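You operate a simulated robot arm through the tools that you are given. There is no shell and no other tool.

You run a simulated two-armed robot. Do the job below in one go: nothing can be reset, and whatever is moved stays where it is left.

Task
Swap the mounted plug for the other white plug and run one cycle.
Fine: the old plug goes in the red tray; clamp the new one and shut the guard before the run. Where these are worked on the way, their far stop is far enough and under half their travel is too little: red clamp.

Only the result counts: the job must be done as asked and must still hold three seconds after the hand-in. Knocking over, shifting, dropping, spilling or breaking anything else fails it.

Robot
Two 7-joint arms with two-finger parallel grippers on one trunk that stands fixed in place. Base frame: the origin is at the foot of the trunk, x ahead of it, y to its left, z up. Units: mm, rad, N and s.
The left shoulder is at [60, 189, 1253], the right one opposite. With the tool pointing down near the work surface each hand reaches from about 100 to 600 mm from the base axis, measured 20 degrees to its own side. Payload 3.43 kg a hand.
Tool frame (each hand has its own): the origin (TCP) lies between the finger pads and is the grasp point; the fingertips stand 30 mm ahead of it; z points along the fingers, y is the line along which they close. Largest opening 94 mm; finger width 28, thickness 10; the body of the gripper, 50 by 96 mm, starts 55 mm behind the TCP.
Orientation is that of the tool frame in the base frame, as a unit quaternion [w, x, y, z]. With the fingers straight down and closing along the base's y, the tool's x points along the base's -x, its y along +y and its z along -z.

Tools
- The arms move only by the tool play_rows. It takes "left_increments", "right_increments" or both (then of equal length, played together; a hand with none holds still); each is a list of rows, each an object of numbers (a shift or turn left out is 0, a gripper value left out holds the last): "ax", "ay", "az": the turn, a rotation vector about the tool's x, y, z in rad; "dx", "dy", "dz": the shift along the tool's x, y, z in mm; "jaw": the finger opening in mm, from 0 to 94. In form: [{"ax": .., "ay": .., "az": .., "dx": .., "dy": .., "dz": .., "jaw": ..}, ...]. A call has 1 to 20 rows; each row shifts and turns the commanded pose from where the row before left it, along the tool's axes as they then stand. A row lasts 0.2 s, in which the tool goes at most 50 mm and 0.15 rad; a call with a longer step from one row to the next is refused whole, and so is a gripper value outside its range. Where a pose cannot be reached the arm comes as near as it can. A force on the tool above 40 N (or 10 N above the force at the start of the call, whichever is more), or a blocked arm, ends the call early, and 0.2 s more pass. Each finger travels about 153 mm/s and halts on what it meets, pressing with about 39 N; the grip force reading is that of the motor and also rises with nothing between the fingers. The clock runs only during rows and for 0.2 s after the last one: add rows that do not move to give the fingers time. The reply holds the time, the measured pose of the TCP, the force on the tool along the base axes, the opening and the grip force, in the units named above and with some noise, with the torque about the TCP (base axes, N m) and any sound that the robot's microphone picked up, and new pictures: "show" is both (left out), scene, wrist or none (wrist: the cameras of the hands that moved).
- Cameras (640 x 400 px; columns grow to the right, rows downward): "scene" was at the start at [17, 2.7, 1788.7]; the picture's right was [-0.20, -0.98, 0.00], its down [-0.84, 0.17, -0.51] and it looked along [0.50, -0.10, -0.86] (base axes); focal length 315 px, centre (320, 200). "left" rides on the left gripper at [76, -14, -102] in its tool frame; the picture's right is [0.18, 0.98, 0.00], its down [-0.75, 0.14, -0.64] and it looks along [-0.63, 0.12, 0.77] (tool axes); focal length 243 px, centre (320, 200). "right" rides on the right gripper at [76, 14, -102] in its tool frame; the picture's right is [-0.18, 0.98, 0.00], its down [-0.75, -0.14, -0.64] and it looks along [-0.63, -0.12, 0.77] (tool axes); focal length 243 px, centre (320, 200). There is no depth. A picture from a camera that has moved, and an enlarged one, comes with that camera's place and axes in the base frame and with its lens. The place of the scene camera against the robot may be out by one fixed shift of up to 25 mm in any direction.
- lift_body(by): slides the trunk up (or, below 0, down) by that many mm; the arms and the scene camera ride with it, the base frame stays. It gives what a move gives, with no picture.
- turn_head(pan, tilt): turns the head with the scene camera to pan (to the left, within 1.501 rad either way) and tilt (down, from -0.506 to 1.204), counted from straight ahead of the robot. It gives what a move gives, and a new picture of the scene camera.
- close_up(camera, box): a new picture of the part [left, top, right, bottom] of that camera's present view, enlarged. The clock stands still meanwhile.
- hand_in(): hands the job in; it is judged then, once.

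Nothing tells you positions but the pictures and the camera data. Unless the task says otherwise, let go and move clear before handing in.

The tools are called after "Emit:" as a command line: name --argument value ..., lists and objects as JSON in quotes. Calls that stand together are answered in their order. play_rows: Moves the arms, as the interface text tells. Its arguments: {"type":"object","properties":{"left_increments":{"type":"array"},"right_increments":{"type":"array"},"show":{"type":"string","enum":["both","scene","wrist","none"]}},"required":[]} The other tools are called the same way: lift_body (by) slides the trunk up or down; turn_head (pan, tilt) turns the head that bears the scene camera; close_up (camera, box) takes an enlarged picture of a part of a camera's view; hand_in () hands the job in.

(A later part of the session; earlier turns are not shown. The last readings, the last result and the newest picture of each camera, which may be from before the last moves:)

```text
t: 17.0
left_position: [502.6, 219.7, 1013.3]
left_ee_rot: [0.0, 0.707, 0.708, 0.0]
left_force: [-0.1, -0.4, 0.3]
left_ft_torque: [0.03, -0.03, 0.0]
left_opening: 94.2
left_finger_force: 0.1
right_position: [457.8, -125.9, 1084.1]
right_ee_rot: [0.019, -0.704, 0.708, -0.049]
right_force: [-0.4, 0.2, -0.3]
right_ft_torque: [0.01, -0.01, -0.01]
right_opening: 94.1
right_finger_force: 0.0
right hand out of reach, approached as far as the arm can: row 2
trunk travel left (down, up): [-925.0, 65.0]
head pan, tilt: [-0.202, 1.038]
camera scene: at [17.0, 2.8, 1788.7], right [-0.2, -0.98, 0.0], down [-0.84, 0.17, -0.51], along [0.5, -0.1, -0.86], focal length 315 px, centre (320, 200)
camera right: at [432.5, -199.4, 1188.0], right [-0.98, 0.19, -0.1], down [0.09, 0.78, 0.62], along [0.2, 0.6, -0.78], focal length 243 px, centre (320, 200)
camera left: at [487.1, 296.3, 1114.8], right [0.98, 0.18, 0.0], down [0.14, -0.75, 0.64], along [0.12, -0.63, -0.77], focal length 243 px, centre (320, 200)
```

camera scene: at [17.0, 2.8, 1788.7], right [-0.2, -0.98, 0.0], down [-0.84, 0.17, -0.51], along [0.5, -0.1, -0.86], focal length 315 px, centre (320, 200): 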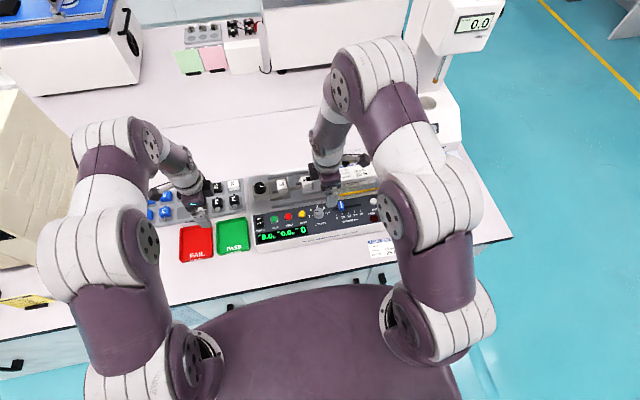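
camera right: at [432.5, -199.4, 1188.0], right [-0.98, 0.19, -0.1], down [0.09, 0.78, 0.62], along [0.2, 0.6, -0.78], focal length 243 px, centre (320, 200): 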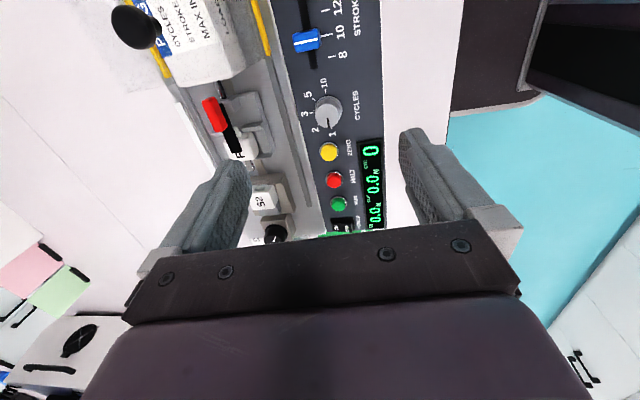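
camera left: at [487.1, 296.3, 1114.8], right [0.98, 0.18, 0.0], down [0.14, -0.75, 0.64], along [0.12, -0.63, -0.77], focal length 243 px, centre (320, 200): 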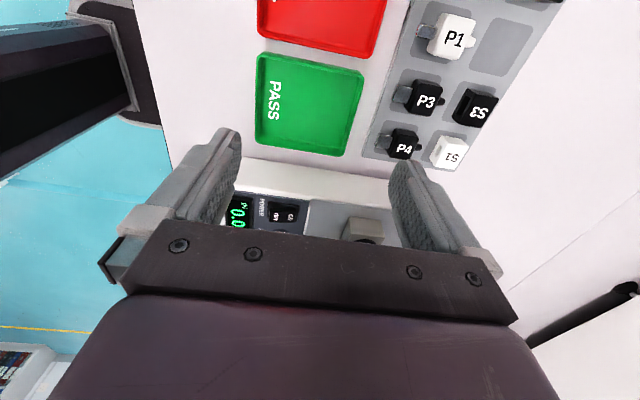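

The right view now shows the clamp from the right. Let me zoom into it.

Emit:
close_up --camera "right" --box '[180, 60, 300, 180]'

Emit:
close_up --camera "right" --box '[60, 0, 300, 150]'

Emit:
close_up --camera "left" --box '[240, 0, 560, 180]'

```text
3.33 times, centred on (240, 120) of right
camera zoom: at [432.5, -199.4, 1188.0], right [-0.98, 0.19, -0.1], down [0.09, 0.78, 0.62], along [0.2, 0.6, -0.78], focal length 809 px, centre (587, 467)
```

zoom: 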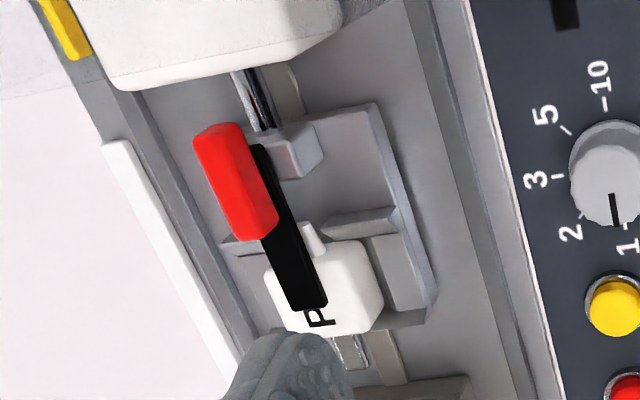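

```text
2.67 times, centred on (180, 75) of right
camera zoom: at [432.5, -199.4, 1188.0], right [-0.98, 0.19, -0.1], down [0.09, 0.78, 0.62], along [0.2, 0.6, -0.78], focal length 647 px, centre (693, 533)
```

zoom: 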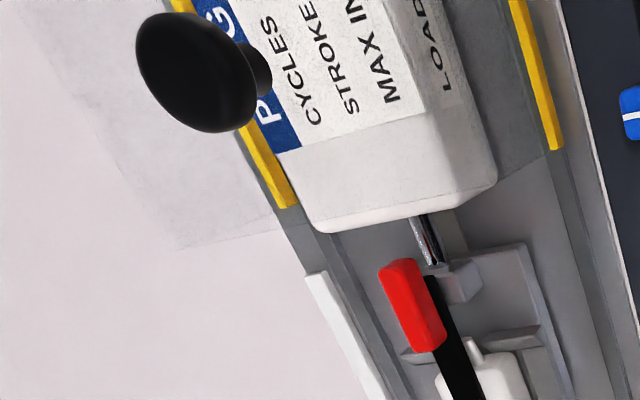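

```text
2.00 times, centred on (400, 90) of left
camera zoom: at [487.1, 296.3, 1114.8], right [0.98, 0.18, 0.0], down [0.14, -0.75, 0.64], along [0.12, -0.63, -0.77], focal length 485 px, centre (160, 420)
```

zoom: 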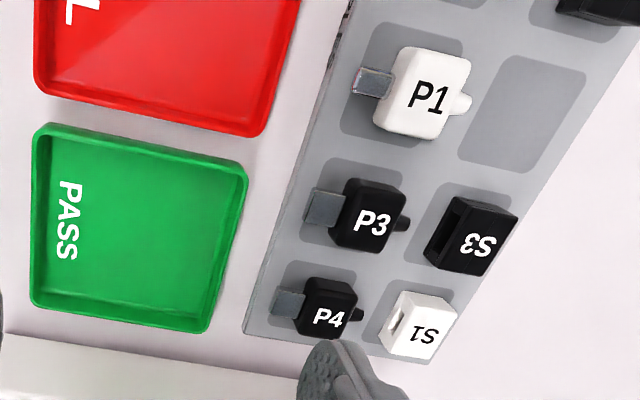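

I'll correct the small tilt in the right hand and move it above the plug for a near-vertical look at the clamp.

Emit:
play_rows --right_increments '[{"ax": -0.0962, "ay": -0.0424, "az": -0.0056}, {"dy": -33, "dx": -11}, {"dy": -33, "dx": -11, "dz": 14}, {"dy": -33, "dx": -12, "dz": 15}, {"dy": -33, "dx": -12, "dz": 15}, {}]' --show "wrist"

Emit:
close_up --camera "right" --box '[240, 0, 410, 110]'

Emit:
close_up --camera "right" --box '[240, 100, 410, 240]'

```text
t: 18.4
left_position: [501.2, 220.1, 1013.4]
left_ee_rot: [0.0, 0.707, 0.708, -0.001]
left_force: [0.6, -0.1, -0.1]
left_ft_torque: [0.01, 0.03, 0.01]
left_opening: 93.9
left_finger_force: 0.1
right_position: [588.8, -81.6, 1040.5]
right_ee_rot: [0.0, -0.707, 0.708, 0.0]
right_force: [0.1, -1.0, 0.4]
right_ft_torque: [-0.01, -0.01, 0.01]
right_opening: 93.9
right_finger_force: 0.0
trunk travel left (down, up): [-925.0, 65.0]
head pan, tilt: [-0.202, 1.038]
camera right: at [573.2, -158.3, 1142.2], right [-0.98, 0.19, 0.0], down [0.14, 0.75, 0.64], along [0.12, 0.63, -0.77], focal length 243 px, centre (320, 200)
```

right: 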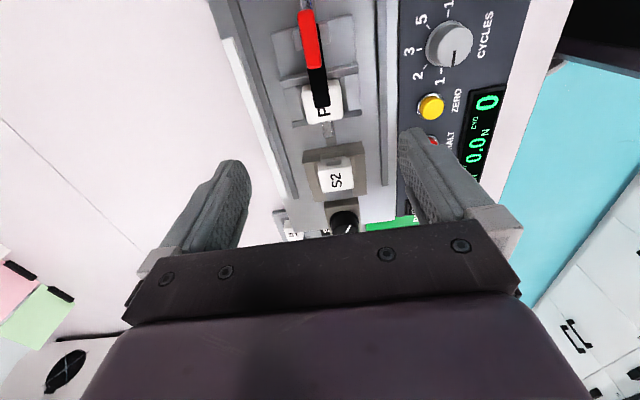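

```text
3.64 times, centred on (325, 55) of right
camera zoom: at [573.2, -158.3, 1142.2], right [-0.98, 0.19, 0.0], down [0.14, 0.75, 0.64], along [0.12, 0.63, -0.77], focal length 882 px, centre (302, 727)
```

zoom: 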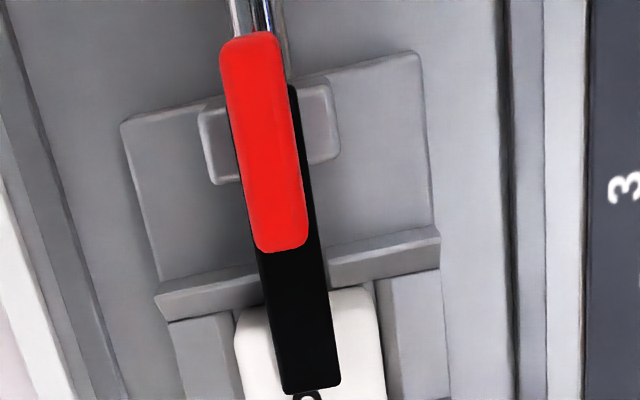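

```text
2.86 times, centred on (325, 170) of right
camera zoom: at [573.2, -158.3, 1142.2], right [-0.98, 0.19, 0.0], down [0.14, 0.75, 0.64], along [0.12, 0.63, -0.77], focal length 693 px, centre (306, 286)
```

zoom: 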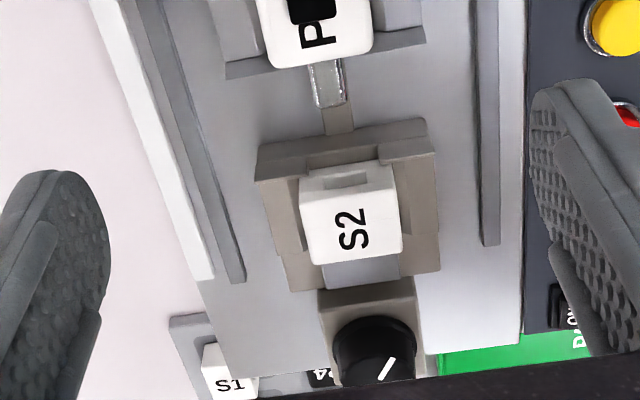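

The red handle is centred at about (584, −137), z≈936–950, above a post, and the bar runs to y≈−86 over the plug (top z≈928). I'll bring the right gripper directly above the handle and narrow the opening.

Emit:
play_rows --right_increments '[{"dx": 28, "dy": 2.4, "jaw": 44}, {"dx": 27, "dy": 2.4}, {"dz": 20}, {"dz": 15}, {}]' --show "wrist"

Emit:
close_up --camera "right" --box '[240, 100, 410, 240]'

```text
t: 19.6
left_position: [501.6, 220.4, 1013.7]
left_ee_rot: [0.0, 0.707, 0.707, -0.001]
left_force: [0.3, 0.0, 0.3]
left_ft_torque: [0.0, 0.01, 0.0]
left_opening: 93.7
left_finger_force: 0.0
right_position: [585.4, -132.9, 1007.5]
right_ee_rot: [0.001, -0.706, 0.708, -0.001]
right_force: [-0.2, -0.2, -1.3]
right_ft_torque: [0.0, 0.0, -0.01]
right_opening: 44.1
right_finger_force: 0.1
trunk travel left (down, up): [-925.0, 65.0]
head pan, tilt: [-0.202, 1.038]
camera right: at [569.6, -211.0, 1108.2], right [-0.98, 0.19, 0.0], down [0.14, 0.75, 0.64], along [0.12, 0.63, -0.77], focal length 243 px, centre (320, 200)
```

right: 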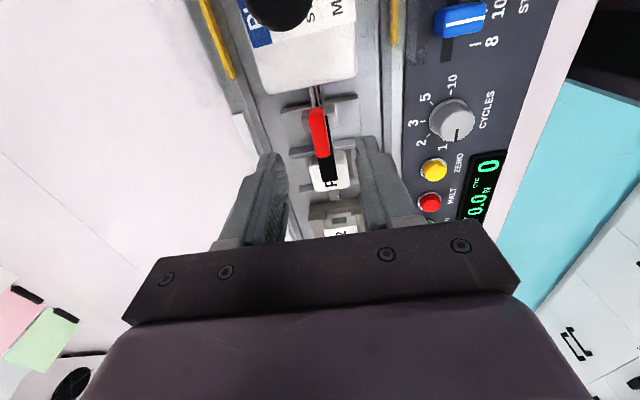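

```text
2.86 times, centred on (325, 170) of right
camera zoom: at [569.6, -211.0, 1108.2], right [-0.98, 0.19, 0.0], down [0.14, 0.75, 0.64], along [0.12, 0.63, -0.77], focal length 693 px, centre (306, 286)
```

zoom: 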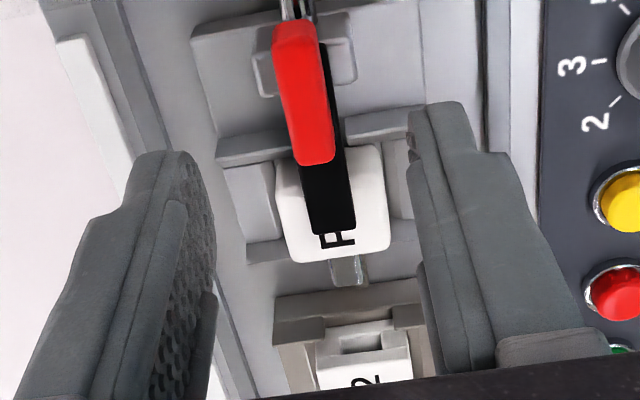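

The gripper axis is aligned with the handle in x and about 3 mm off in y. I'll correct that, descend to grip height and close on the handle.

Emit:
play_rows --right_increments '[{"dx": 3}, {"dz": 18}, {"dz": 18}, {}]' --show "wrist"

Emit:
close_up --camera "right" --box '[250, 80, 400, 210]'

```text
t: 20.6
left_position: [501.3, 220.5, 1014.4]
left_ee_rot: [0.0, 0.707, 0.707, 0.0]
left_force: [0.1, 0.2, -0.7]
left_ft_torque: [0.0, -0.02, 0.0]
left_opening: 94.2
left_finger_force: 0.1
right_position: [584.3, -137.2, 971.9]
right_ee_rot: [0.0, -0.707, 0.707, 0.0]
right_force: [0.0, -0.6, 0.0]
right_ft_torque: [-0.02, -0.02, -0.03]
right_opening: 43.9
right_finger_force: 0.1
trunk travel left (down, up): [-925.0, 65.0]
head pan, tilt: [-0.202, 1.038]
camera right: at [568.2, -216.0, 1072.9], right [-0.98, 0.19, 0.0], down [0.14, 0.75, 0.64], along [0.12, 0.63, -0.77], focal length 243 px, centre (320, 200)
```

right: 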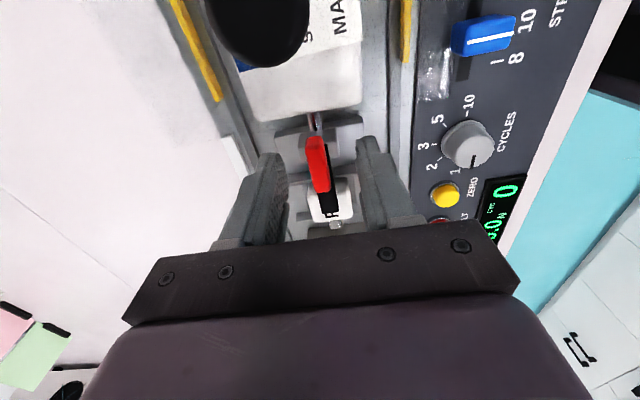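

```text
3.08 times, centred on (325, 145) of right
camera zoom: at [568.2, -216.0, 1072.9], right [-0.98, 0.19, 0.0], down [0.14, 0.75, 0.64], along [0.12, 0.63, -0.77], focal length 746 px, centre (305, 369)
```

zoom: 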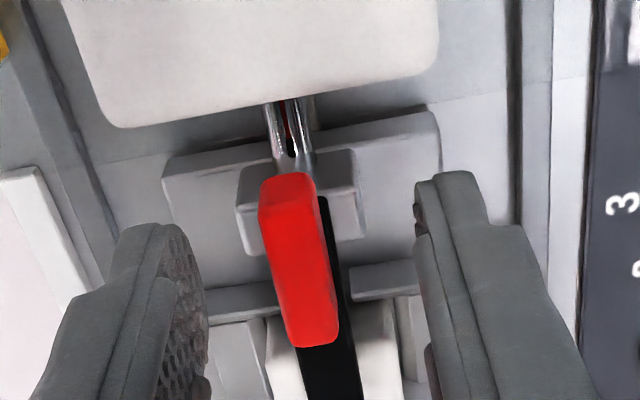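

The handle sits centred between the fingers. I'll close on it and check the grip.

Emit:
play_rows --right_increments '[{"jaw": 5}, {}, {}]' --show "wrist"

Emit:
close_up --camera "right" --box '[250, 80, 400, 210]'

```text
t: 21.4
left_position: [501.8, 220.9, 1012.6]
left_ee_rot: [0.0, 0.707, 0.707, 0.0]
left_force: [-0.6, -0.2, 0.1]
left_ft_torque: [0.01, -0.03, 0.04]
left_opening: 94.1
left_finger_force: 0.0
right_position: [584.7, -138.8, 970.9]
right_ee_rot: [0.001, -0.707, 0.708, 0.0]
right_force: [5.6, -0.6, 3.6]
right_ft_torque: [0.08, -0.15, -0.01]
right_opening: 10.7
right_finger_force: 44.5
trunk travel left (down, up): [-925.0, 65.0]
head pan, tilt: [-0.202, 1.038]
camera right: at [569.4, -216.0, 1073.3], right [-0.98, 0.19, 0.0], down [0.14, 0.75, 0.64], along [0.12, 0.63, -0.77], focal length 243 px, centre (320, 200)
```

right: 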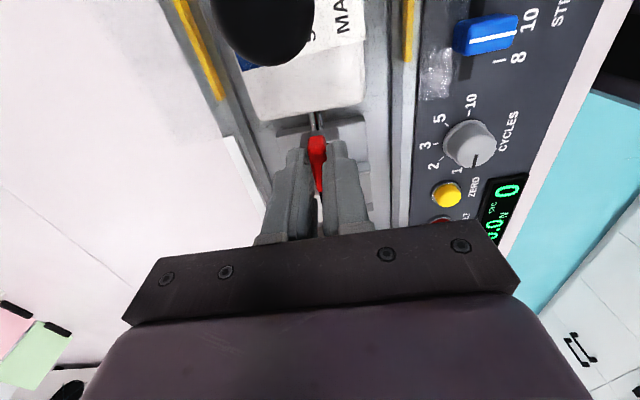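

```text
3.08 times, centred on (325, 145) of right
camera zoom: at [569.4, -216.0, 1073.3], right [-0.98, 0.19, 0.0], down [0.14, 0.75, 0.64], along [0.12, 0.63, -0.77], focal length 746 px, centre (305, 369)
```

zoom: 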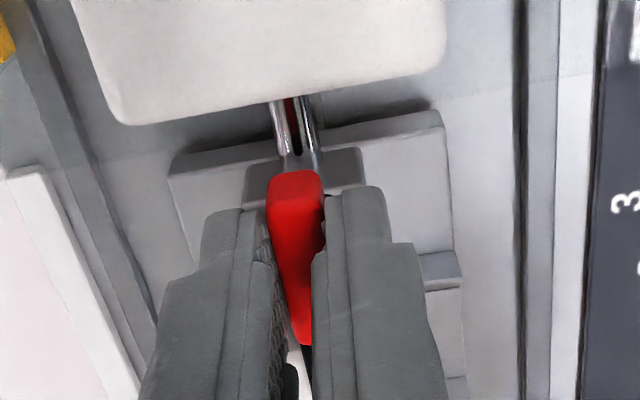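

Gripped at 10.7 mm opening. I'll try a very small twist to feel which way the clamp moves.

Emit:
play_rows --right_increments '[{"az": 0.04}, {"az": 0.04}, {}]' --show "none"

```text
t: 22.2
left_position: [501.9, 220.3, 1013.5]
left_ee_rot: [0.0, 0.707, 0.707, 0.0]
left_force: [0.3, -0.3, 0.4]
left_ft_torque: [-0.04, 0.0, -0.03]
left_opening: 93.7
left_finger_force: 0.1
right_position: [585.6, -138.4, 972.4]
right_ee_rot: [0.001, -0.677, 0.736, -0.001]
right_force: [6.1, -1.0, 13.3]
right_ft_torque: [0.02, -0.05, 0.0]
right_opening: 10.6
right_finger_force: 44.3
trunk travel left (down, up): [-925.0, 65.0]
head pan, tilt: [-0.202, 1.038]
```

Emit:
close_up --camera "right" --box '[250, 60, 400, 210]'

Emit:
close_up --camera "scene" --box '[290, 150, 350, 190]'

```text
2.67 times, centred on (325, 135) of right
camera zoom: at [563.0, -214.5, 1073.2], right [-0.96, 0.26, 0.0], down [0.2, 0.74, 0.64], along [0.17, 0.62, -0.77], focal length 647 px, centre (307, 373)
```

zoom: 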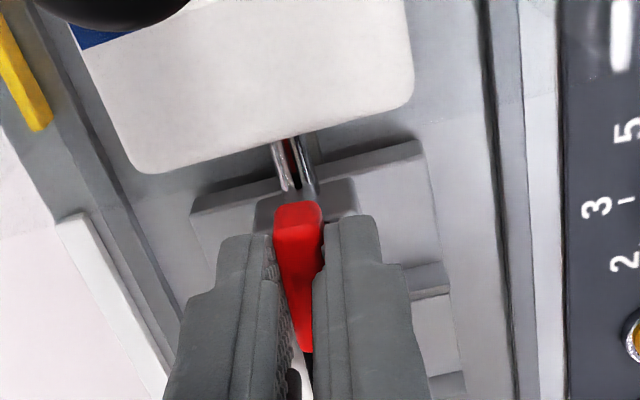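

```text
10.00 times, centred on (320, 170) of scene
camera zoom: at [16.3, 3.1, 1788.8], right [-0.2, -0.98, 0.0], down [-0.84, 0.17, -0.51], along [0.5, -0.1, -0.86], focal length 3150 px, centre (320, 500)
```

zoom: 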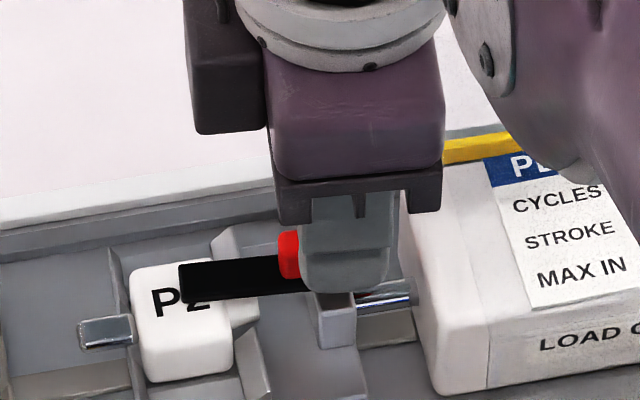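

The bar tip swung toward the rear with almost no torque, so the clamp is a swing type about the post and this is the opening direction. I'll continue turning, watching the force.

Emit:
play_rows --right_increments '[{"az": 0.08}, {"az": 0.08}, {"az": 0.08}, {}]' --show "none"

```text
t: 23.2
left_position: [500.3, 220.1, 1014.3]
left_ee_rot: [0.001, 0.707, 0.707, 0.001]
left_force: [0.3, -0.3, -0.5]
left_ft_torque: [0.05, 0.06, 0.01]
left_opening: 93.7
left_finger_force: 0.0
right_position: [583.8, -138.1, 971.9]
right_ee_rot: [0.0, -0.584, 0.812, -0.001]
right_force: [1.5, -1.6, 16.9]
right_ft_torque: [-0.47, 0.17, -0.05]
right_opening: 10.9
right_finger_force: 43.8
trunk travel left (down, up): [-925.0, 65.0]
head pan, tilt: [-0.202, 1.038]
```

The upward force is creeping up (17 N). I'll ease the hand up 1 mm and look.

Emit:
play_rows --right_increments '[{"dz": -1}, {}]' --show "none"

Emit:
close_up --camera "scene" --box '[290, 150, 350, 190]'

Emit:
close_up --camera "right" --box '[250, 60, 400, 210]'

```text
t: 23.8
left_position: [501.6, 220.9, 1014.4]
left_ee_rot: [0.0, 0.707, 0.707, 0.0]
left_force: [0.3, -1.4, -0.1]
left_ft_torque: [0.04, 0.04, 0.0]
left_opening: 94.1
left_finger_force: 0.0
right_position: [584.1, -138.5, 972.1]
right_ee_rot: [0.001, -0.584, 0.812, -0.001]
right_force: [2.3, 1.6, 7.2]
right_ft_torque: [0.84, -0.36, -0.02]
right_opening: 10.6
right_finger_force: 44.3
trunk travel left (down, up): [-925.0, 65.0]
head pan, tilt: [-0.202, 1.038]
```

```text
10.00 times, centred on (320, 170) of scene
camera zoom: at [16.2, 3.2, 1788.6], right [-0.2, -0.98, 0.0], down [-0.84, 0.17, -0.51], along [0.5, -0.1, -0.86], focal length 3150 px, centre (320, 500)
```

zoom: 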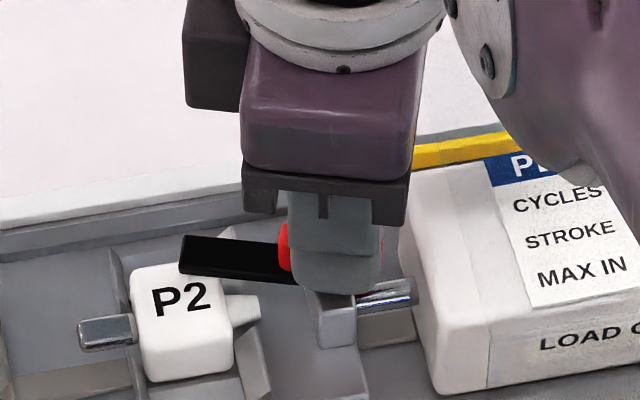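

```text
2.67 times, centred on (325, 135) of right
camera zoom: at [545.5, -207.4, 1073.2], right [-0.87, 0.49, 0.0], down [0.37, 0.67, 0.64], along [0.31, 0.56, -0.77], focal length 647 px, centre (307, 373)
```

zoom: 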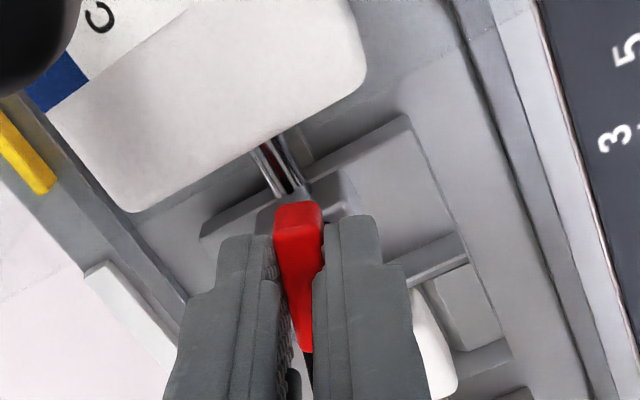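

P2's full label is now visible; the bar is swinging rearward over the plug. I'll continue toward the stop.

Emit:
play_rows --right_increments '[{"az": 0.08}, {"az": 0.08}, {"az": 0.08}, {"az": 0.08}, {}]' --show "none"

```text
t: 25.0
left_position: [500.4, 220.4, 1013.7]
left_ee_rot: [0.0, 0.708, 0.707, -0.001]
left_force: [0.2, -0.1, -0.4]
left_ft_torque: [0.02, 0.01, 0.01]
left_opening: 94.0
left_finger_force: 0.1
right_position: [583.0, -138.2, 971.2]
right_ee_rot: [-0.001, -0.448, 0.894, 0.0]
right_force: [-2.8, 3.1, 2.7]
right_ft_torque: [1.03, -0.63, 0.0]
right_opening: 10.6
right_finger_force: 44.0
trunk travel left (down, up): [-925.0, 65.0]
head pan, tilt: [-0.202, 1.038]
```

Emit:
play_rows --right_increments '[{"az": 0.08}, {"az": 0.08}, {"az": 0.08}, {"az": 0.08}, {}]' --show "none"

Emit:
close_up --camera "scene" --box '[290, 150, 350, 190]'

```text
t: 26.2
left_position: [501.9, 221.4, 1012.6]
left_ee_rot: [0.0, 0.707, 0.707, 0.0]
left_force: [-0.7, -0.5, -1.3]
left_ft_torque: [0.01, -0.01, -0.02]
left_opening: 93.9
left_finger_force: 0.1
right_position: [583.0, -137.1, 971.0]
right_ee_rot: [-0.002, -0.3, 0.954, -0.001]
right_force: [-7.2, 6.6, -8.4]
right_ft_torque: [0.92, -0.88, 0.04]
right_opening: 10.9
right_finger_force: 44.5
trunk travel left (down, up): [-925.0, 65.0]
head pan, tilt: [-0.202, 1.038]
```

```text
10.00 times, centred on (320, 170) of scene
camera zoom: at [16.3, 3.9, 1788.6], right [-0.2, -0.98, 0.0], down [-0.84, 0.17, -0.51], along [0.5, -0.1, -0.86], focal length 3150 px, centre (320, 500)
```

zoom: 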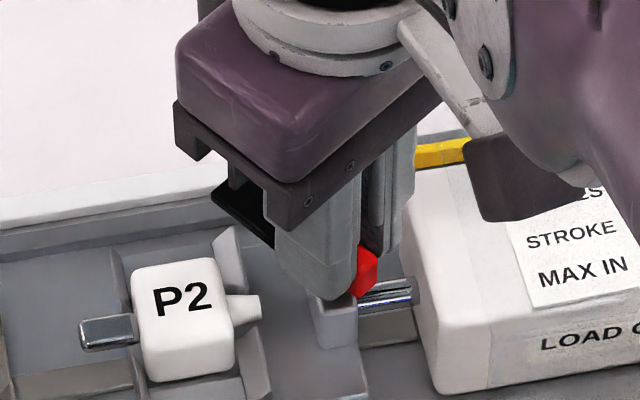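

The bar has swung about 55°. Small side forces suggest my axis is about 1 mm off the pivot, so I'll relieve them and continue.

Emit:
play_rows --right_increments '[{"dx": 0.3, "dy": 1.2, "dz": 0.5}, {"az": 0.08}, {"az": 0.08}, {"az": 0.08}, {}]' --show "none"

```text
t: 27.4
left_position: [500.0, 220.6, 1015.1]
left_ee_rot: [0.0, 0.707, 0.707, 0.001]
left_force: [-0.7, -0.7, 0.5]
left_ft_torque: [0.04, -0.01, -0.01]
left_opening: 93.9
left_finger_force: 0.0
right_position: [582.0, -136.3, 970.6]
right_ee_rot: [0.001, -0.184, 0.983, -0.001]
right_force: [-8.8, 1.8, 8.4]
right_ft_torque: [-0.4, 1.46, 0.0]
right_opening: 10.8
right_finger_force: 44.3
trunk travel left (down, up): [-925.0, 65.0]
head pan, tilt: [-0.202, 1.038]
```

Emit:
play_rows --right_increments '[{"dx": 0.9, "dy": 0.3, "dz": -0.3}, {"az": 0.08}, {"az": 0.08}, {"az": 0.08}, {}]' --show "none"

```text
t: 28.6
left_position: [501.3, 221.7, 1012.9]
left_ee_rot: [0.002, 0.707, 0.707, 0.0]
left_force: [0.1, 0.3, -0.9]
left_ft_torque: [-0.01, -0.01, 0.0]
left_opening: 94.0
left_finger_force: 0.0
right_position: [581.7, -135.5, 970.7]
right_ee_rot: [0.001, -0.064, 0.998, 0.0]
right_force: [-8.5, 10.2, -2.2]
right_ft_torque: [0.46, -1.17, 0.01]
right_opening: 10.5
right_finger_force: 44.4
trunk travel left (down, up): [-925.0, 65.0]
head pan, tilt: [-0.202, 1.038]
```

Emit:
play_rows --right_increments '[{"dx": 0.7, "dy": 0.8}, {"az": 0.08}, {"az": 0.06}, {}]' --show "both"

Emit:
close_up --camera "scene" --box '[290, 150, 350, 190]'

Emit:
close_up --camera "right" --box '[250, 60, 400, 210]'

```text
t: 29.6
left_position: [501.7, 221.5, 1013.9]
left_ee_rot: [0.001, 0.706, 0.708, -0.001]
left_force: [1.1, 0.4, -0.2]
left_ft_torque: [0.0, 0.02, -0.01]
left_opening: 93.8
left_finger_force: 0.2
right_position: [581.9, -134.7, 971.9]
right_ee_rot: [0.0, 0.006, 1.0, 0.0]
right_force: [-5.1, 11.8, -6.0]
right_ft_torque: [0.35, -0.13, 0.46]
right_opening: 10.6
right_finger_force: 44.3
trunk travel left (down, up): [-925.0, 65.0]
head pan, tilt: [-0.202, 1.038]
camera scene: at [17.0, 5.3, 1788.7], right [-0.2, -0.98, 0.0], down [-0.84, 0.17, -0.51], along [0.5, -0.1, -0.86], focal length 315 px, centre (320, 200)
camera right: at [505.2, -121.7, 1073.3], right [0.19, 0.98, 0.0], down [0.75, -0.15, 0.64], along [0.63, -0.13, -0.77], focal length 243 px, centre (320, 200)
```

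scene: 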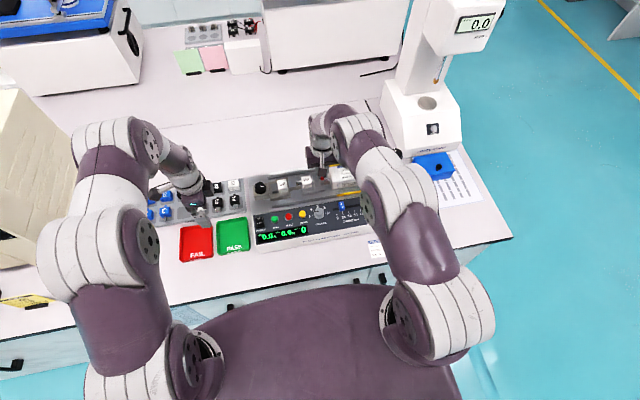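
right: 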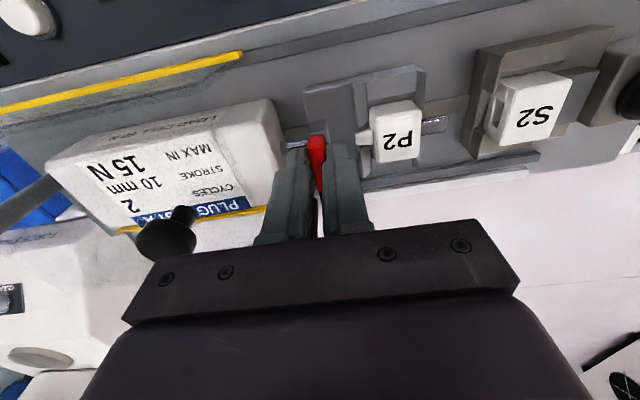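

```text
10.00 times, centred on (320, 170) of scene
camera zoom: at [17.0, 5.3, 1788.7], right [-0.2, -0.98, 0.0], down [-0.84, 0.17, -0.51], along [0.5, -0.1, -0.86], focal length 3150 px, centre (320, 500)
```

zoom: 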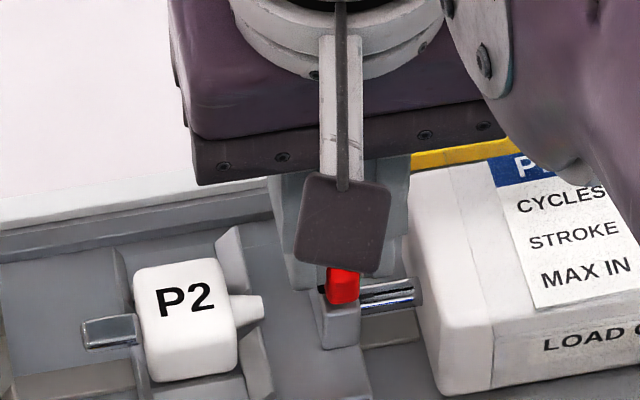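

```text
2.67 times, centred on (325, 135) of right
camera zoom: at [505.2, -121.7, 1073.3], right [0.19, 0.98, 0.0], down [0.75, -0.15, 0.64], along [0.63, -0.13, -0.77], focal length 647 px, centre (307, 373)
```

zoom: 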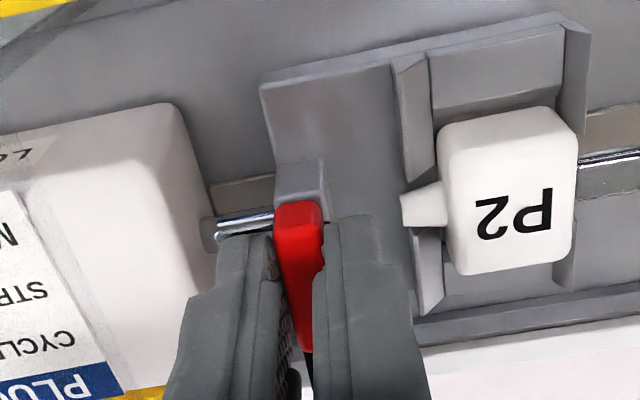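

A reaction torque about z has appeared at about 90°, likely the far stop. I'll nudge a bit further to confirm.

Emit:
play_rows --right_increments '[{"az": 0.05}, {}]' --show "none"

```text
t: 30.2
left_position: [500.6, 221.1, 1012.6]
left_ee_rot: [0.0, 0.707, 0.707, -0.001]
left_force: [-0.6, -0.2, 0.8]
left_ft_torque: [0.01, -0.01, -0.03]
left_opening: 94.0
left_finger_force: 0.1
right_position: [581.5, -135.6, 972.2]
right_ee_rot: [0.0, 0.03, 1.0, -0.001]
right_force: [-4.9, 11.9, -5.6]
right_ft_torque: [0.36, 0.31, 1.37]
right_opening: 11.7
right_finger_force: 44.9
trunk travel left (down, up): [-925.0, 65.0]
head pan, tilt: [-0.202, 1.038]
```

The torque jumps at 90°, so that is the far stop. I'll undo the over-twist, open slightly and lift off.

Emit:
play_rows --right_increments '[{"az": -0.05}, {"jaw": 17}, {}, {"dz": -20}, {"dz": -30}, {"dz": -30, "jaw": 60}, {}]' --show "wrist"

Emit:
close_up --camera "right" --box '[250, 60, 450, 210]'

Emit:
close_up --camera "scene" --box '[280, 150, 350, 195]'

```text
t: 31.8
left_position: [501.4, 219.5, 1013.0]
left_ee_rot: [0.0, 0.707, 0.707, 0.0]
left_force: [0.4, 0.2, 0.6]
left_ft_torque: [-0.01, 0.0, 0.01]
left_opening: 94.2
left_finger_force: 0.0
right_position: [582.2, -139.2, 1052.3]
right_ee_rot: [0.0, 0.005, 1.0, 0.001]
right_force: [0.5, -0.8, -1.0]
right_ft_torque: [0.0, 0.03, -0.04]
right_opening: 60.0
right_finger_force: 0.0
trunk travel left (down, up): [-925.0, 65.0]
head pan, tilt: [-0.202, 1.038]
camera right: at [505.6, -124.3, 1154.6], right [0.19, 0.98, 0.0], down [0.75, -0.15, 0.64], along [0.63, -0.12, -0.77], focal length 243 px, centre (320, 200)
```

right: 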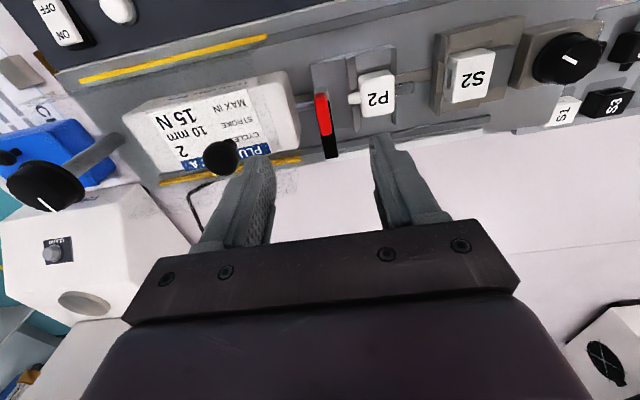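

```text
2.67 times, centred on (350, 135) of right
camera zoom: at [505.6, -124.3, 1154.6], right [0.19, 0.98, 0.0], down [0.75, -0.15, 0.64], along [0.63, -0.12, -0.77], focal length 647 px, centre (240, 373)
```

zoom: 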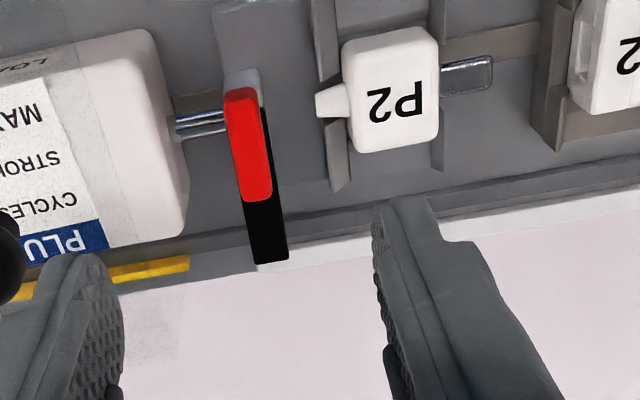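

```text
8.89 times, centred on (315, 172) of scene
camera zoom: at [17.5, 2.4, 1788.7], right [-0.2, -0.98, 0.0], down [-0.84, 0.17, -0.51], along [0.5, -0.1, -0.86], focal length 2800 px, centre (364, 444)
```

zoom: 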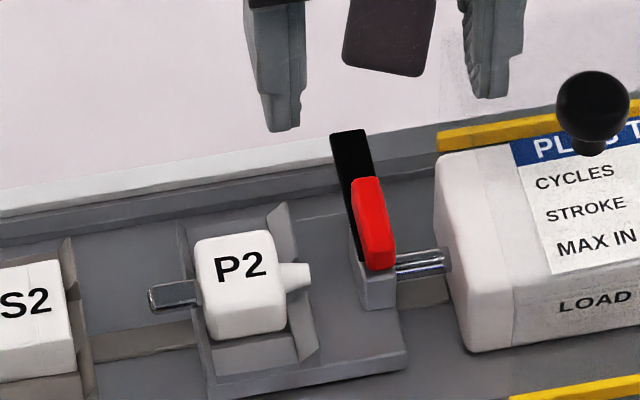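

The clamp is fully open and clear of P2. Now I'll yaw the right hand so the fingers close along x and hover above P2.

Emit:
play_rows --right_increments '[{"az": -0.15, "dy": 10}, {"az": -0.15, "dy": 10}, {"az": -0.15}, {"az": -0.15}, {"az": -0.15}, {"az": -0.15}, {"az": -0.15}, {"az": -0.15}, {"az": -0.15}, {"az": -0.15}, {"az": -0.08}, {}, {}]' --show "none"

```text
t: 34.6
left_position: [502.0, 219.7, 1013.1]
left_ee_rot: [0.0, 0.707, 0.708, 0.0]
left_force: [0.0, 0.2, 0.8]
left_ft_torque: [0.01, 0.0, 0.0]
left_opening: 94.0
left_finger_force: 0.1
right_position: [581.0, -117.1, 1050.8]
right_ee_rot: [-0.001, -0.707, 0.707, 0.0]
right_force: [0.1, -0.3, 0.1]
right_ft_torque: [0.02, 0.0, 0.01]
right_opening: 60.2
right_finger_force: 0.1
trunk travel left (down, up): [-925.0, 65.0]
head pan, tilt: [-0.202, 1.038]
```

Emit:
play_rows --right_increments '[{"dx": -27, "dy": -3, "dz": 20}, {"dz": 20}, {}]' --show "wrist"

Emit:
close_up --camera "right" --box '[250, 60, 400, 220]'

```text
t: 35.4
left_position: [501.4, 221.1, 1013.2]
left_ee_rot: [-0.001, 0.707, 0.707, 0.0]
left_force: [0.4, -0.8, 0.1]
left_ft_torque: [0.01, -0.02, -0.02]
left_opening: 94.2
left_finger_force: 0.1
right_position: [583.5, -91.4, 1008.1]
right_ee_rot: [0.0, -0.706, 0.708, -0.001]
right_force: [0.1, -0.7, -0.1]
right_ft_torque: [0.04, -0.02, -0.04]
right_opening: 60.1
right_finger_force: 0.2
trunk travel left (down, up): [-925.0, 65.0]
head pan, tilt: [-0.202, 1.038]
camera right: at [567.9, -168.1, 1109.9], right [-0.98, 0.19, 0.0], down [0.14, 0.75, 0.64], along [0.12, 0.63, -0.77], focal length 243 px, centre (320, 200)
```

right: 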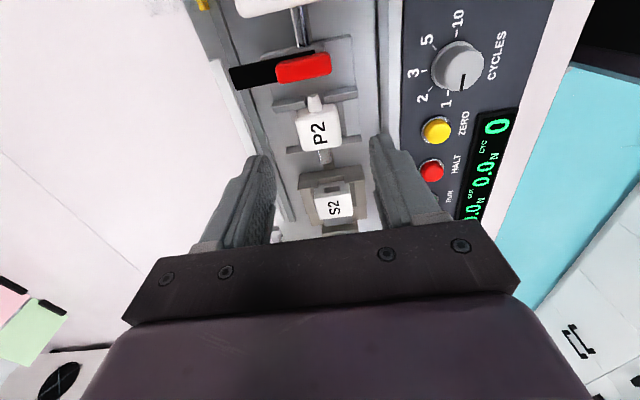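

```text
2.50 times, centred on (325, 140) of right
camera zoom: at [567.9, -168.1, 1109.9], right [-0.98, 0.19, 0.0], down [0.14, 0.75, 0.64], along [0.12, 0.63, -0.77], focal length 606 px, centre (308, 350)
```

zoom: 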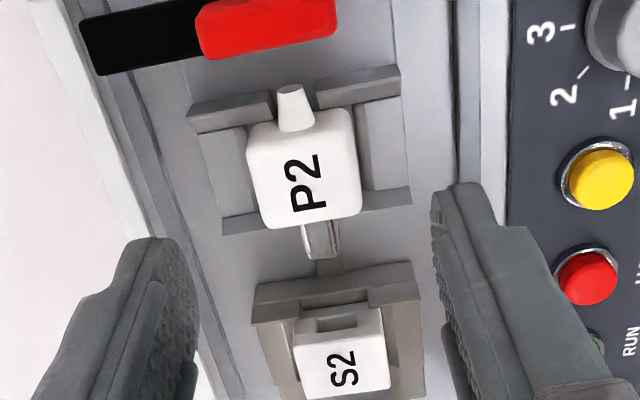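

Emit:
close_up --camera "right" --box '[280, 85, 360, 165]'

Emit:
close_up --camera "scene" --box '[290, 165, 330, 195]'

```text
5.00 times, centred on (320, 125) of right
camera zoom: at [567.9, -168.1, 1109.9], right [-0.98, 0.19, 0.0], down [0.14, 0.75, 0.64], along [0.12, 0.63, -0.77], focal length 1213 px, centre (320, 575)
```

zoom: 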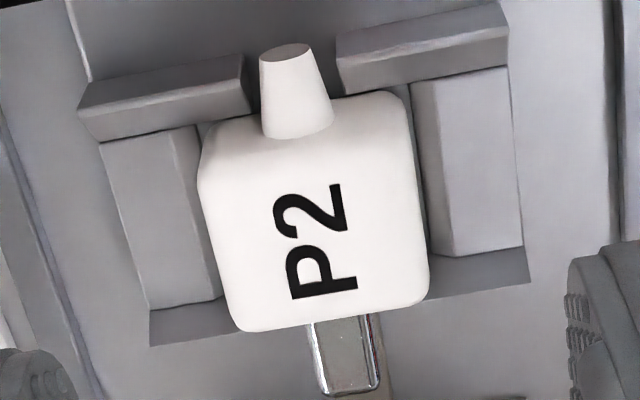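

```text
13.33 times, centred on (310, 180) of scene
camera zoom: at [16.5, 2.3, 1788.7], right [-0.2, -0.98, 0.0], down [-0.84, 0.17, -0.51], along [0.5, -0.1, -0.86], focal length 4199 px, centre (453, 467)
```

zoom: 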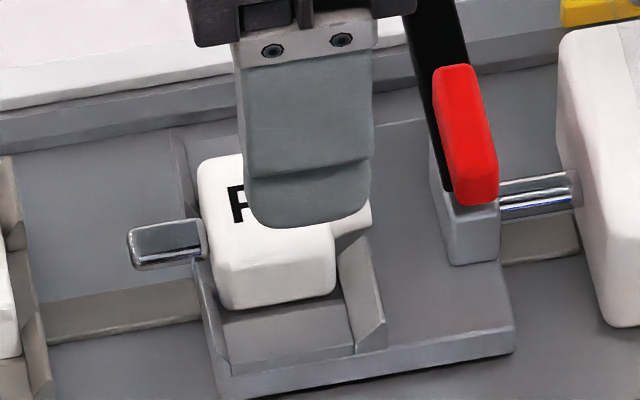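

I'll use the left hand's camera as a low side view (as before) to watch the finger and wall clearance during the grasp.

Emit:
play_rows --left_increments '[{"dx": -30, "dy": 12}, {"dx": -30, "dy": 12}, {"dx": -20, "dy": 12, "dz": 10}, {"ay": -0.15}, {"ay": -0.15}, {"ay": -0.15}, {"ay": -0.1}, {}]' --show "wrist"

Emit:
close_up --camera "left" --box '[250, 120, 400, 240]'

```text
t: 37.2
left_position: [536.3, 137.5, 1003.5]
left_ee_rot: [0.193, 0.68, 0.68, -0.193]
left_force: [0.3, 0.4, 0.0]
left_ft_torque: [0.04, 0.02, -0.01]
left_opening: 93.9
left_finger_force: 0.1
right_position: [582.8, -91.8, 1008.6]
right_ee_rot: [0.0, -0.707, 0.708, 0.0]
right_force: [-0.2, 0.3, 0.3]
right_ft_torque: [0.02, 0.01, 0.03]
right_opening: 59.8
right_finger_force: 0.1
trunk travel left (down, up): [-925.0, 65.0]
head pan, tilt: [-0.202, 1.038]
camera left: at [522.7, 256.1, 1049.8], right [0.98, 0.16, -0.1], down [0.14, -0.31, 0.94], along [0.12, -0.94, -0.32], focal length 243 px, centre (320, 200)
```

left: 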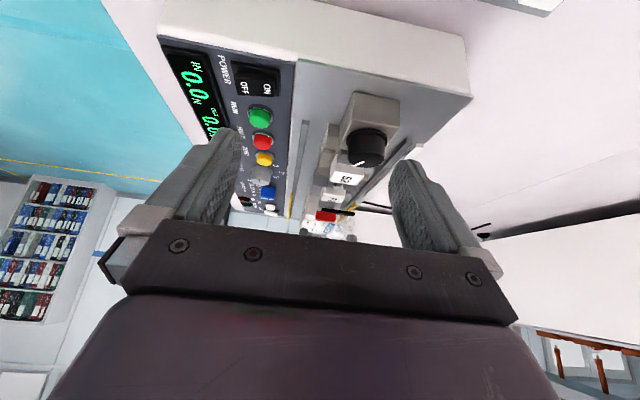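

```text
3.33 times, centred on (325, 180) of left
camera zoom: at [522.7, 256.1, 1049.8], right [0.98, 0.16, -0.1], down [0.14, -0.31, 0.94], along [0.12, -0.94, -0.32], focal length 809 px, centre (303, 267)
```

zoom: 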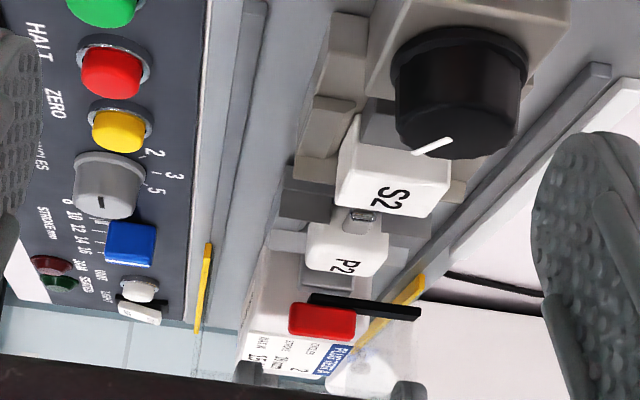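

Emit:
close_up --camera "left" --box '[300, 165, 370, 220]'

```text
7.27 times, centred on (335, 192) of left
camera zoom: at [522.7, 256.1, 1049.8], right [0.98, 0.16, -0.1], down [0.14, -0.31, 0.94], along [0.12, -0.94, -0.32], focal length 1764 px, centre (211, 254)
```

zoom: 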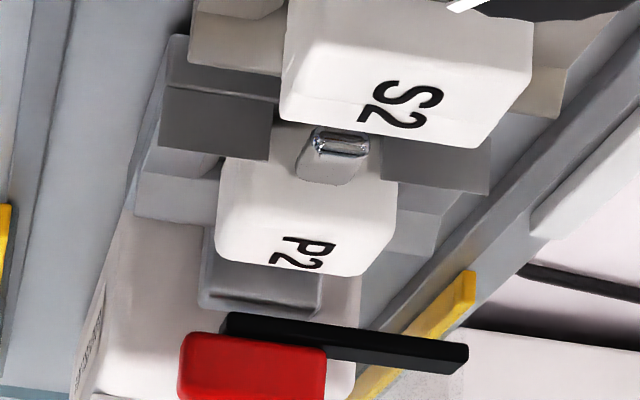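

P2's body centre is about 6 mm further toward +y than the gripper axis, with its top at z≈928 and the nest fins topping out near z≈918. I'll shift, descend so the fingertips stop near z≈919, and check before closing.

Emit:
play_rows --right_increments '[{"dx": -6}, {"dz": 20}, {"dz": 20}, {"dz": 12}, {"dz": 6}, {}]' --show "wrist"

Emit:
close_up --camera "right" --box '[260, 100, 380, 230]'

Emit:
close_up --camera "left" --box '[300, 165, 370, 225]'

Emit:
close_up --camera "scene" --box '[290, 160, 335, 195]'

```text
t: 38.6
left_position: [537.8, 138.4, 1003.3]
left_ee_rot: [0.193, 0.68, 0.681, -0.192]
left_force: [0.2, 0.7, 0.0]
left_ft_torque: [0.01, 0.01, 0.0]
left_opening: 94.0
left_finger_force: 0.0
right_position: [583.9, -84.2, 953.5]
right_ee_rot: [0.0, -0.706, 0.708, 0.001]
right_force: [-0.1, -0.4, 0.2]
right_ft_torque: [0.01, 0.0, 0.02]
right_opening: 60.0
right_finger_force: 0.0
trunk travel left (down, up): [-925.0, 65.0]
head pan, tilt: [-0.202, 1.038]
camera right: at [568.5, -161.8, 1055.0], right [-0.98, 0.19, 0.0], down [0.14, 0.75, 0.64], along [0.12, 0.63, -0.77], focal length 243 px, centre (320, 200)
```

right: 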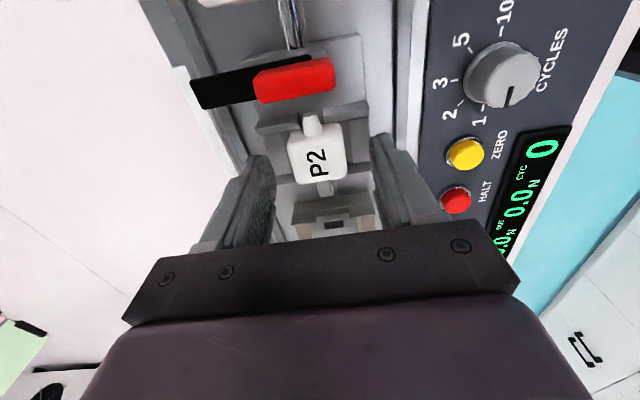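

```text
3.08 times, centred on (320, 165) of right
camera zoom: at [568.5, -161.8, 1055.0], right [-0.98, 0.19, 0.0], down [0.14, 0.75, 0.64], along [0.12, 0.63, -0.77], focal length 746 px, centre (320, 308)
```

zoom: 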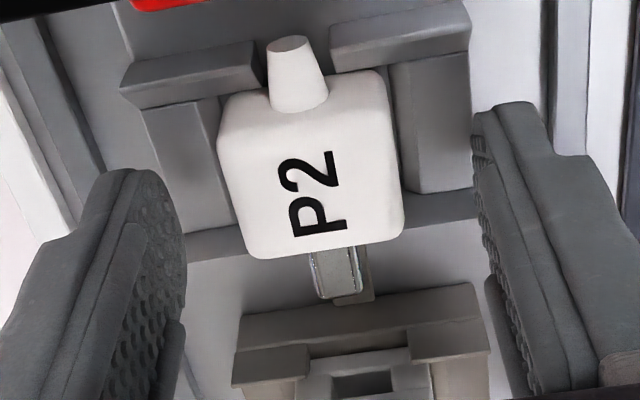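

```text
6.67 times, centred on (335, 195) of left
camera zoom: at [522.7, 256.4, 1049.8], right [0.98, 0.16, -0.1], down [0.14, -0.31, 0.94], along [0.12, -0.94, -0.32], focal length 1618 px, centre (220, 233)
```

zoom: 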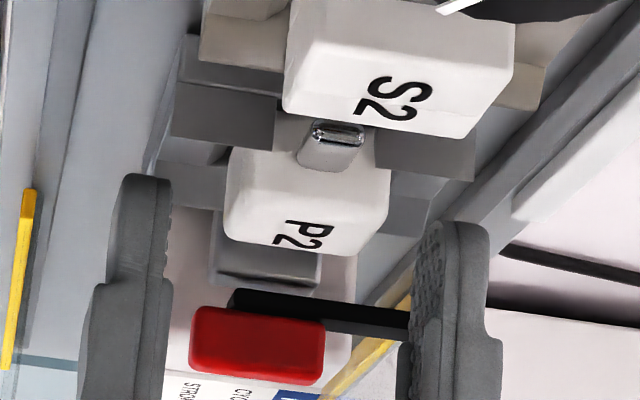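

```text
11.43 times, centred on (312, 178) of scene
camera zoom: at [17.0, 2.8, 1788.7], right [-0.2, -0.98, 0.0], down [-0.84, 0.17, -0.51], along [0.5, -0.1, -0.86], focal length 3599 px, centre (406, 457)
```

zoom: 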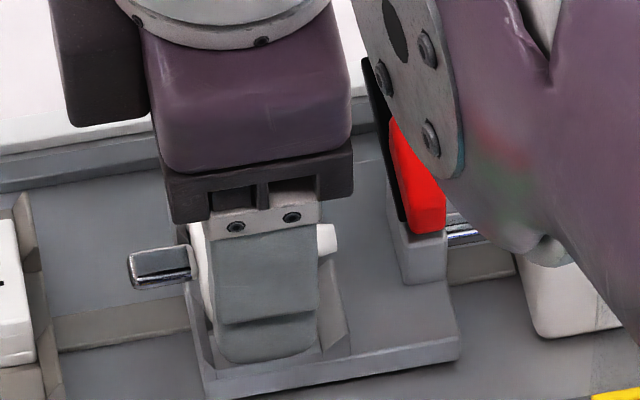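

Emit:
play_rows --right_increments '[{}, {}]' --show "none"

Emit:
play_rows --right_increments '[{}]' --show "none"

```text
t: 39.2
left_position: [537.5, 139.0, 1001.9]
left_ee_rot: [0.191, 0.68, 0.681, -0.192]
left_force: [0.6, 0.4, -0.4]
left_ft_torque: [-0.03, -0.01, -0.02]
left_opening: 94.1
left_finger_force: 0.0
right_position: [583.3, -84.3, 954.0]
right_ee_rot: [0.0, -0.706, 0.708, 0.0]
right_force: [-0.3, 0.4, 0.6]
right_ft_torque: [0.01, 0.02, 0.0]
right_opening: 59.8
right_finger_force: 0.1
trunk travel left (down, up): [-925.0, 65.0]
head pan, tilt: [-0.202, 1.038]
```

```text
t: 39.6
left_position: [537.2, 137.6, 1002.4]
left_ee_rot: [0.192, 0.681, 0.681, -0.192]
left_force: [0.2, 0.2, 0.4]
left_ft_torque: [0.0, 0.0, 0.02]
left_opening: 94.1
left_finger_force: 0.0
right_position: [583.7, -84.5, 953.6]
right_ee_rot: [0.0, -0.707, 0.707, 0.0]
right_force: [-0.1, 0.5, 0.9]
right_ft_torque: [-0.01, 0.0, 0.01]
right_opening: 60.1
right_finger_force: 0.1
trunk travel left (down, up): [-925.0, 65.0]
head pan, tilt: [-0.202, 1.038]
```

Measured z≈953.7 is steady and alignment with the label centre is within 1 mm. I'll lower another 4.5 mm and close on P2.

Emit:
play_rows --right_increments '[{"dz": 4.5}, {"jaw": 45}, {"jaw": 25}, {}, {}]' --show "wrist"

Emit:
close_up --camera "left" --box '[300, 165, 370, 225]'

Emit:
close_up --camera "right" --box '[260, 100, 380, 230]'

```text
t: 40.8
left_position: [538.3, 138.8, 1003.6]
left_ee_rot: [0.192, 0.68, 0.681, -0.192]
left_force: [0.7, -0.1, -0.5]
left_ft_torque: [0.0, -0.01, 0.01]
left_opening: 93.8
left_finger_force: 0.1
right_position: [584.6, -83.5, 948.8]
right_ee_rot: [-0.001, -0.707, 0.707, 0.001]
right_force: [0.9, -0.8, 0.2]
right_ft_torque: [0.01, -0.04, 0.02]
right_opening: 32.5
right_finger_force: 38.9
trunk travel left (down, up): [-925.0, 65.0]
head pan, tilt: [-0.202, 1.038]
camera right: at [568.9, -161.4, 1051.0], right [-0.98, 0.19, 0.0], down [0.14, 0.75, 0.64], along [0.12, 0.63, -0.77], focal length 243 px, centre (320, 200)
```

right: 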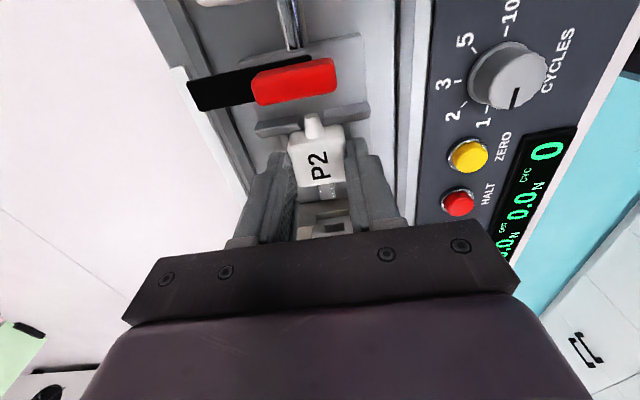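

```text
6.67 times, centred on (335, 195) of left
camera zoom: at [522.8, 256.4, 1049.7], right [0.98, 0.16, -0.1], down [0.14, -0.31, 0.94], along [0.12, -0.94, -0.32], focal length 1618 px, centre (220, 233)
```

zoom: 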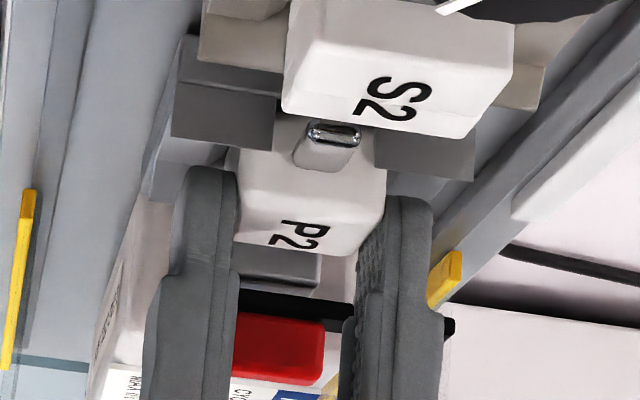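

```text
3.08 times, centred on (320, 165) of right
camera zoom: at [568.9, -161.4, 1051.0], right [-0.98, 0.19, 0.0], down [0.14, 0.75, 0.64], along [0.12, 0.63, -0.77], focal length 746 px, centre (320, 308)
```

zoom: 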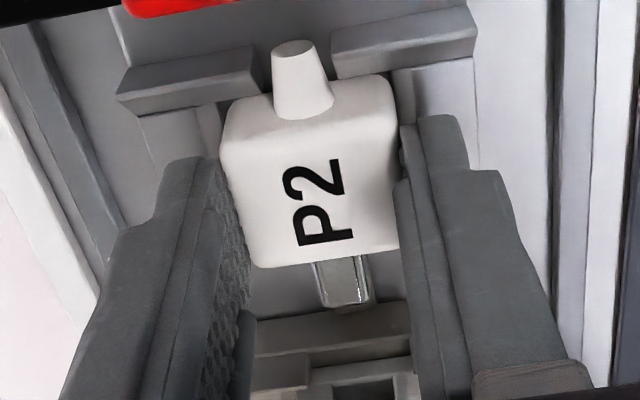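

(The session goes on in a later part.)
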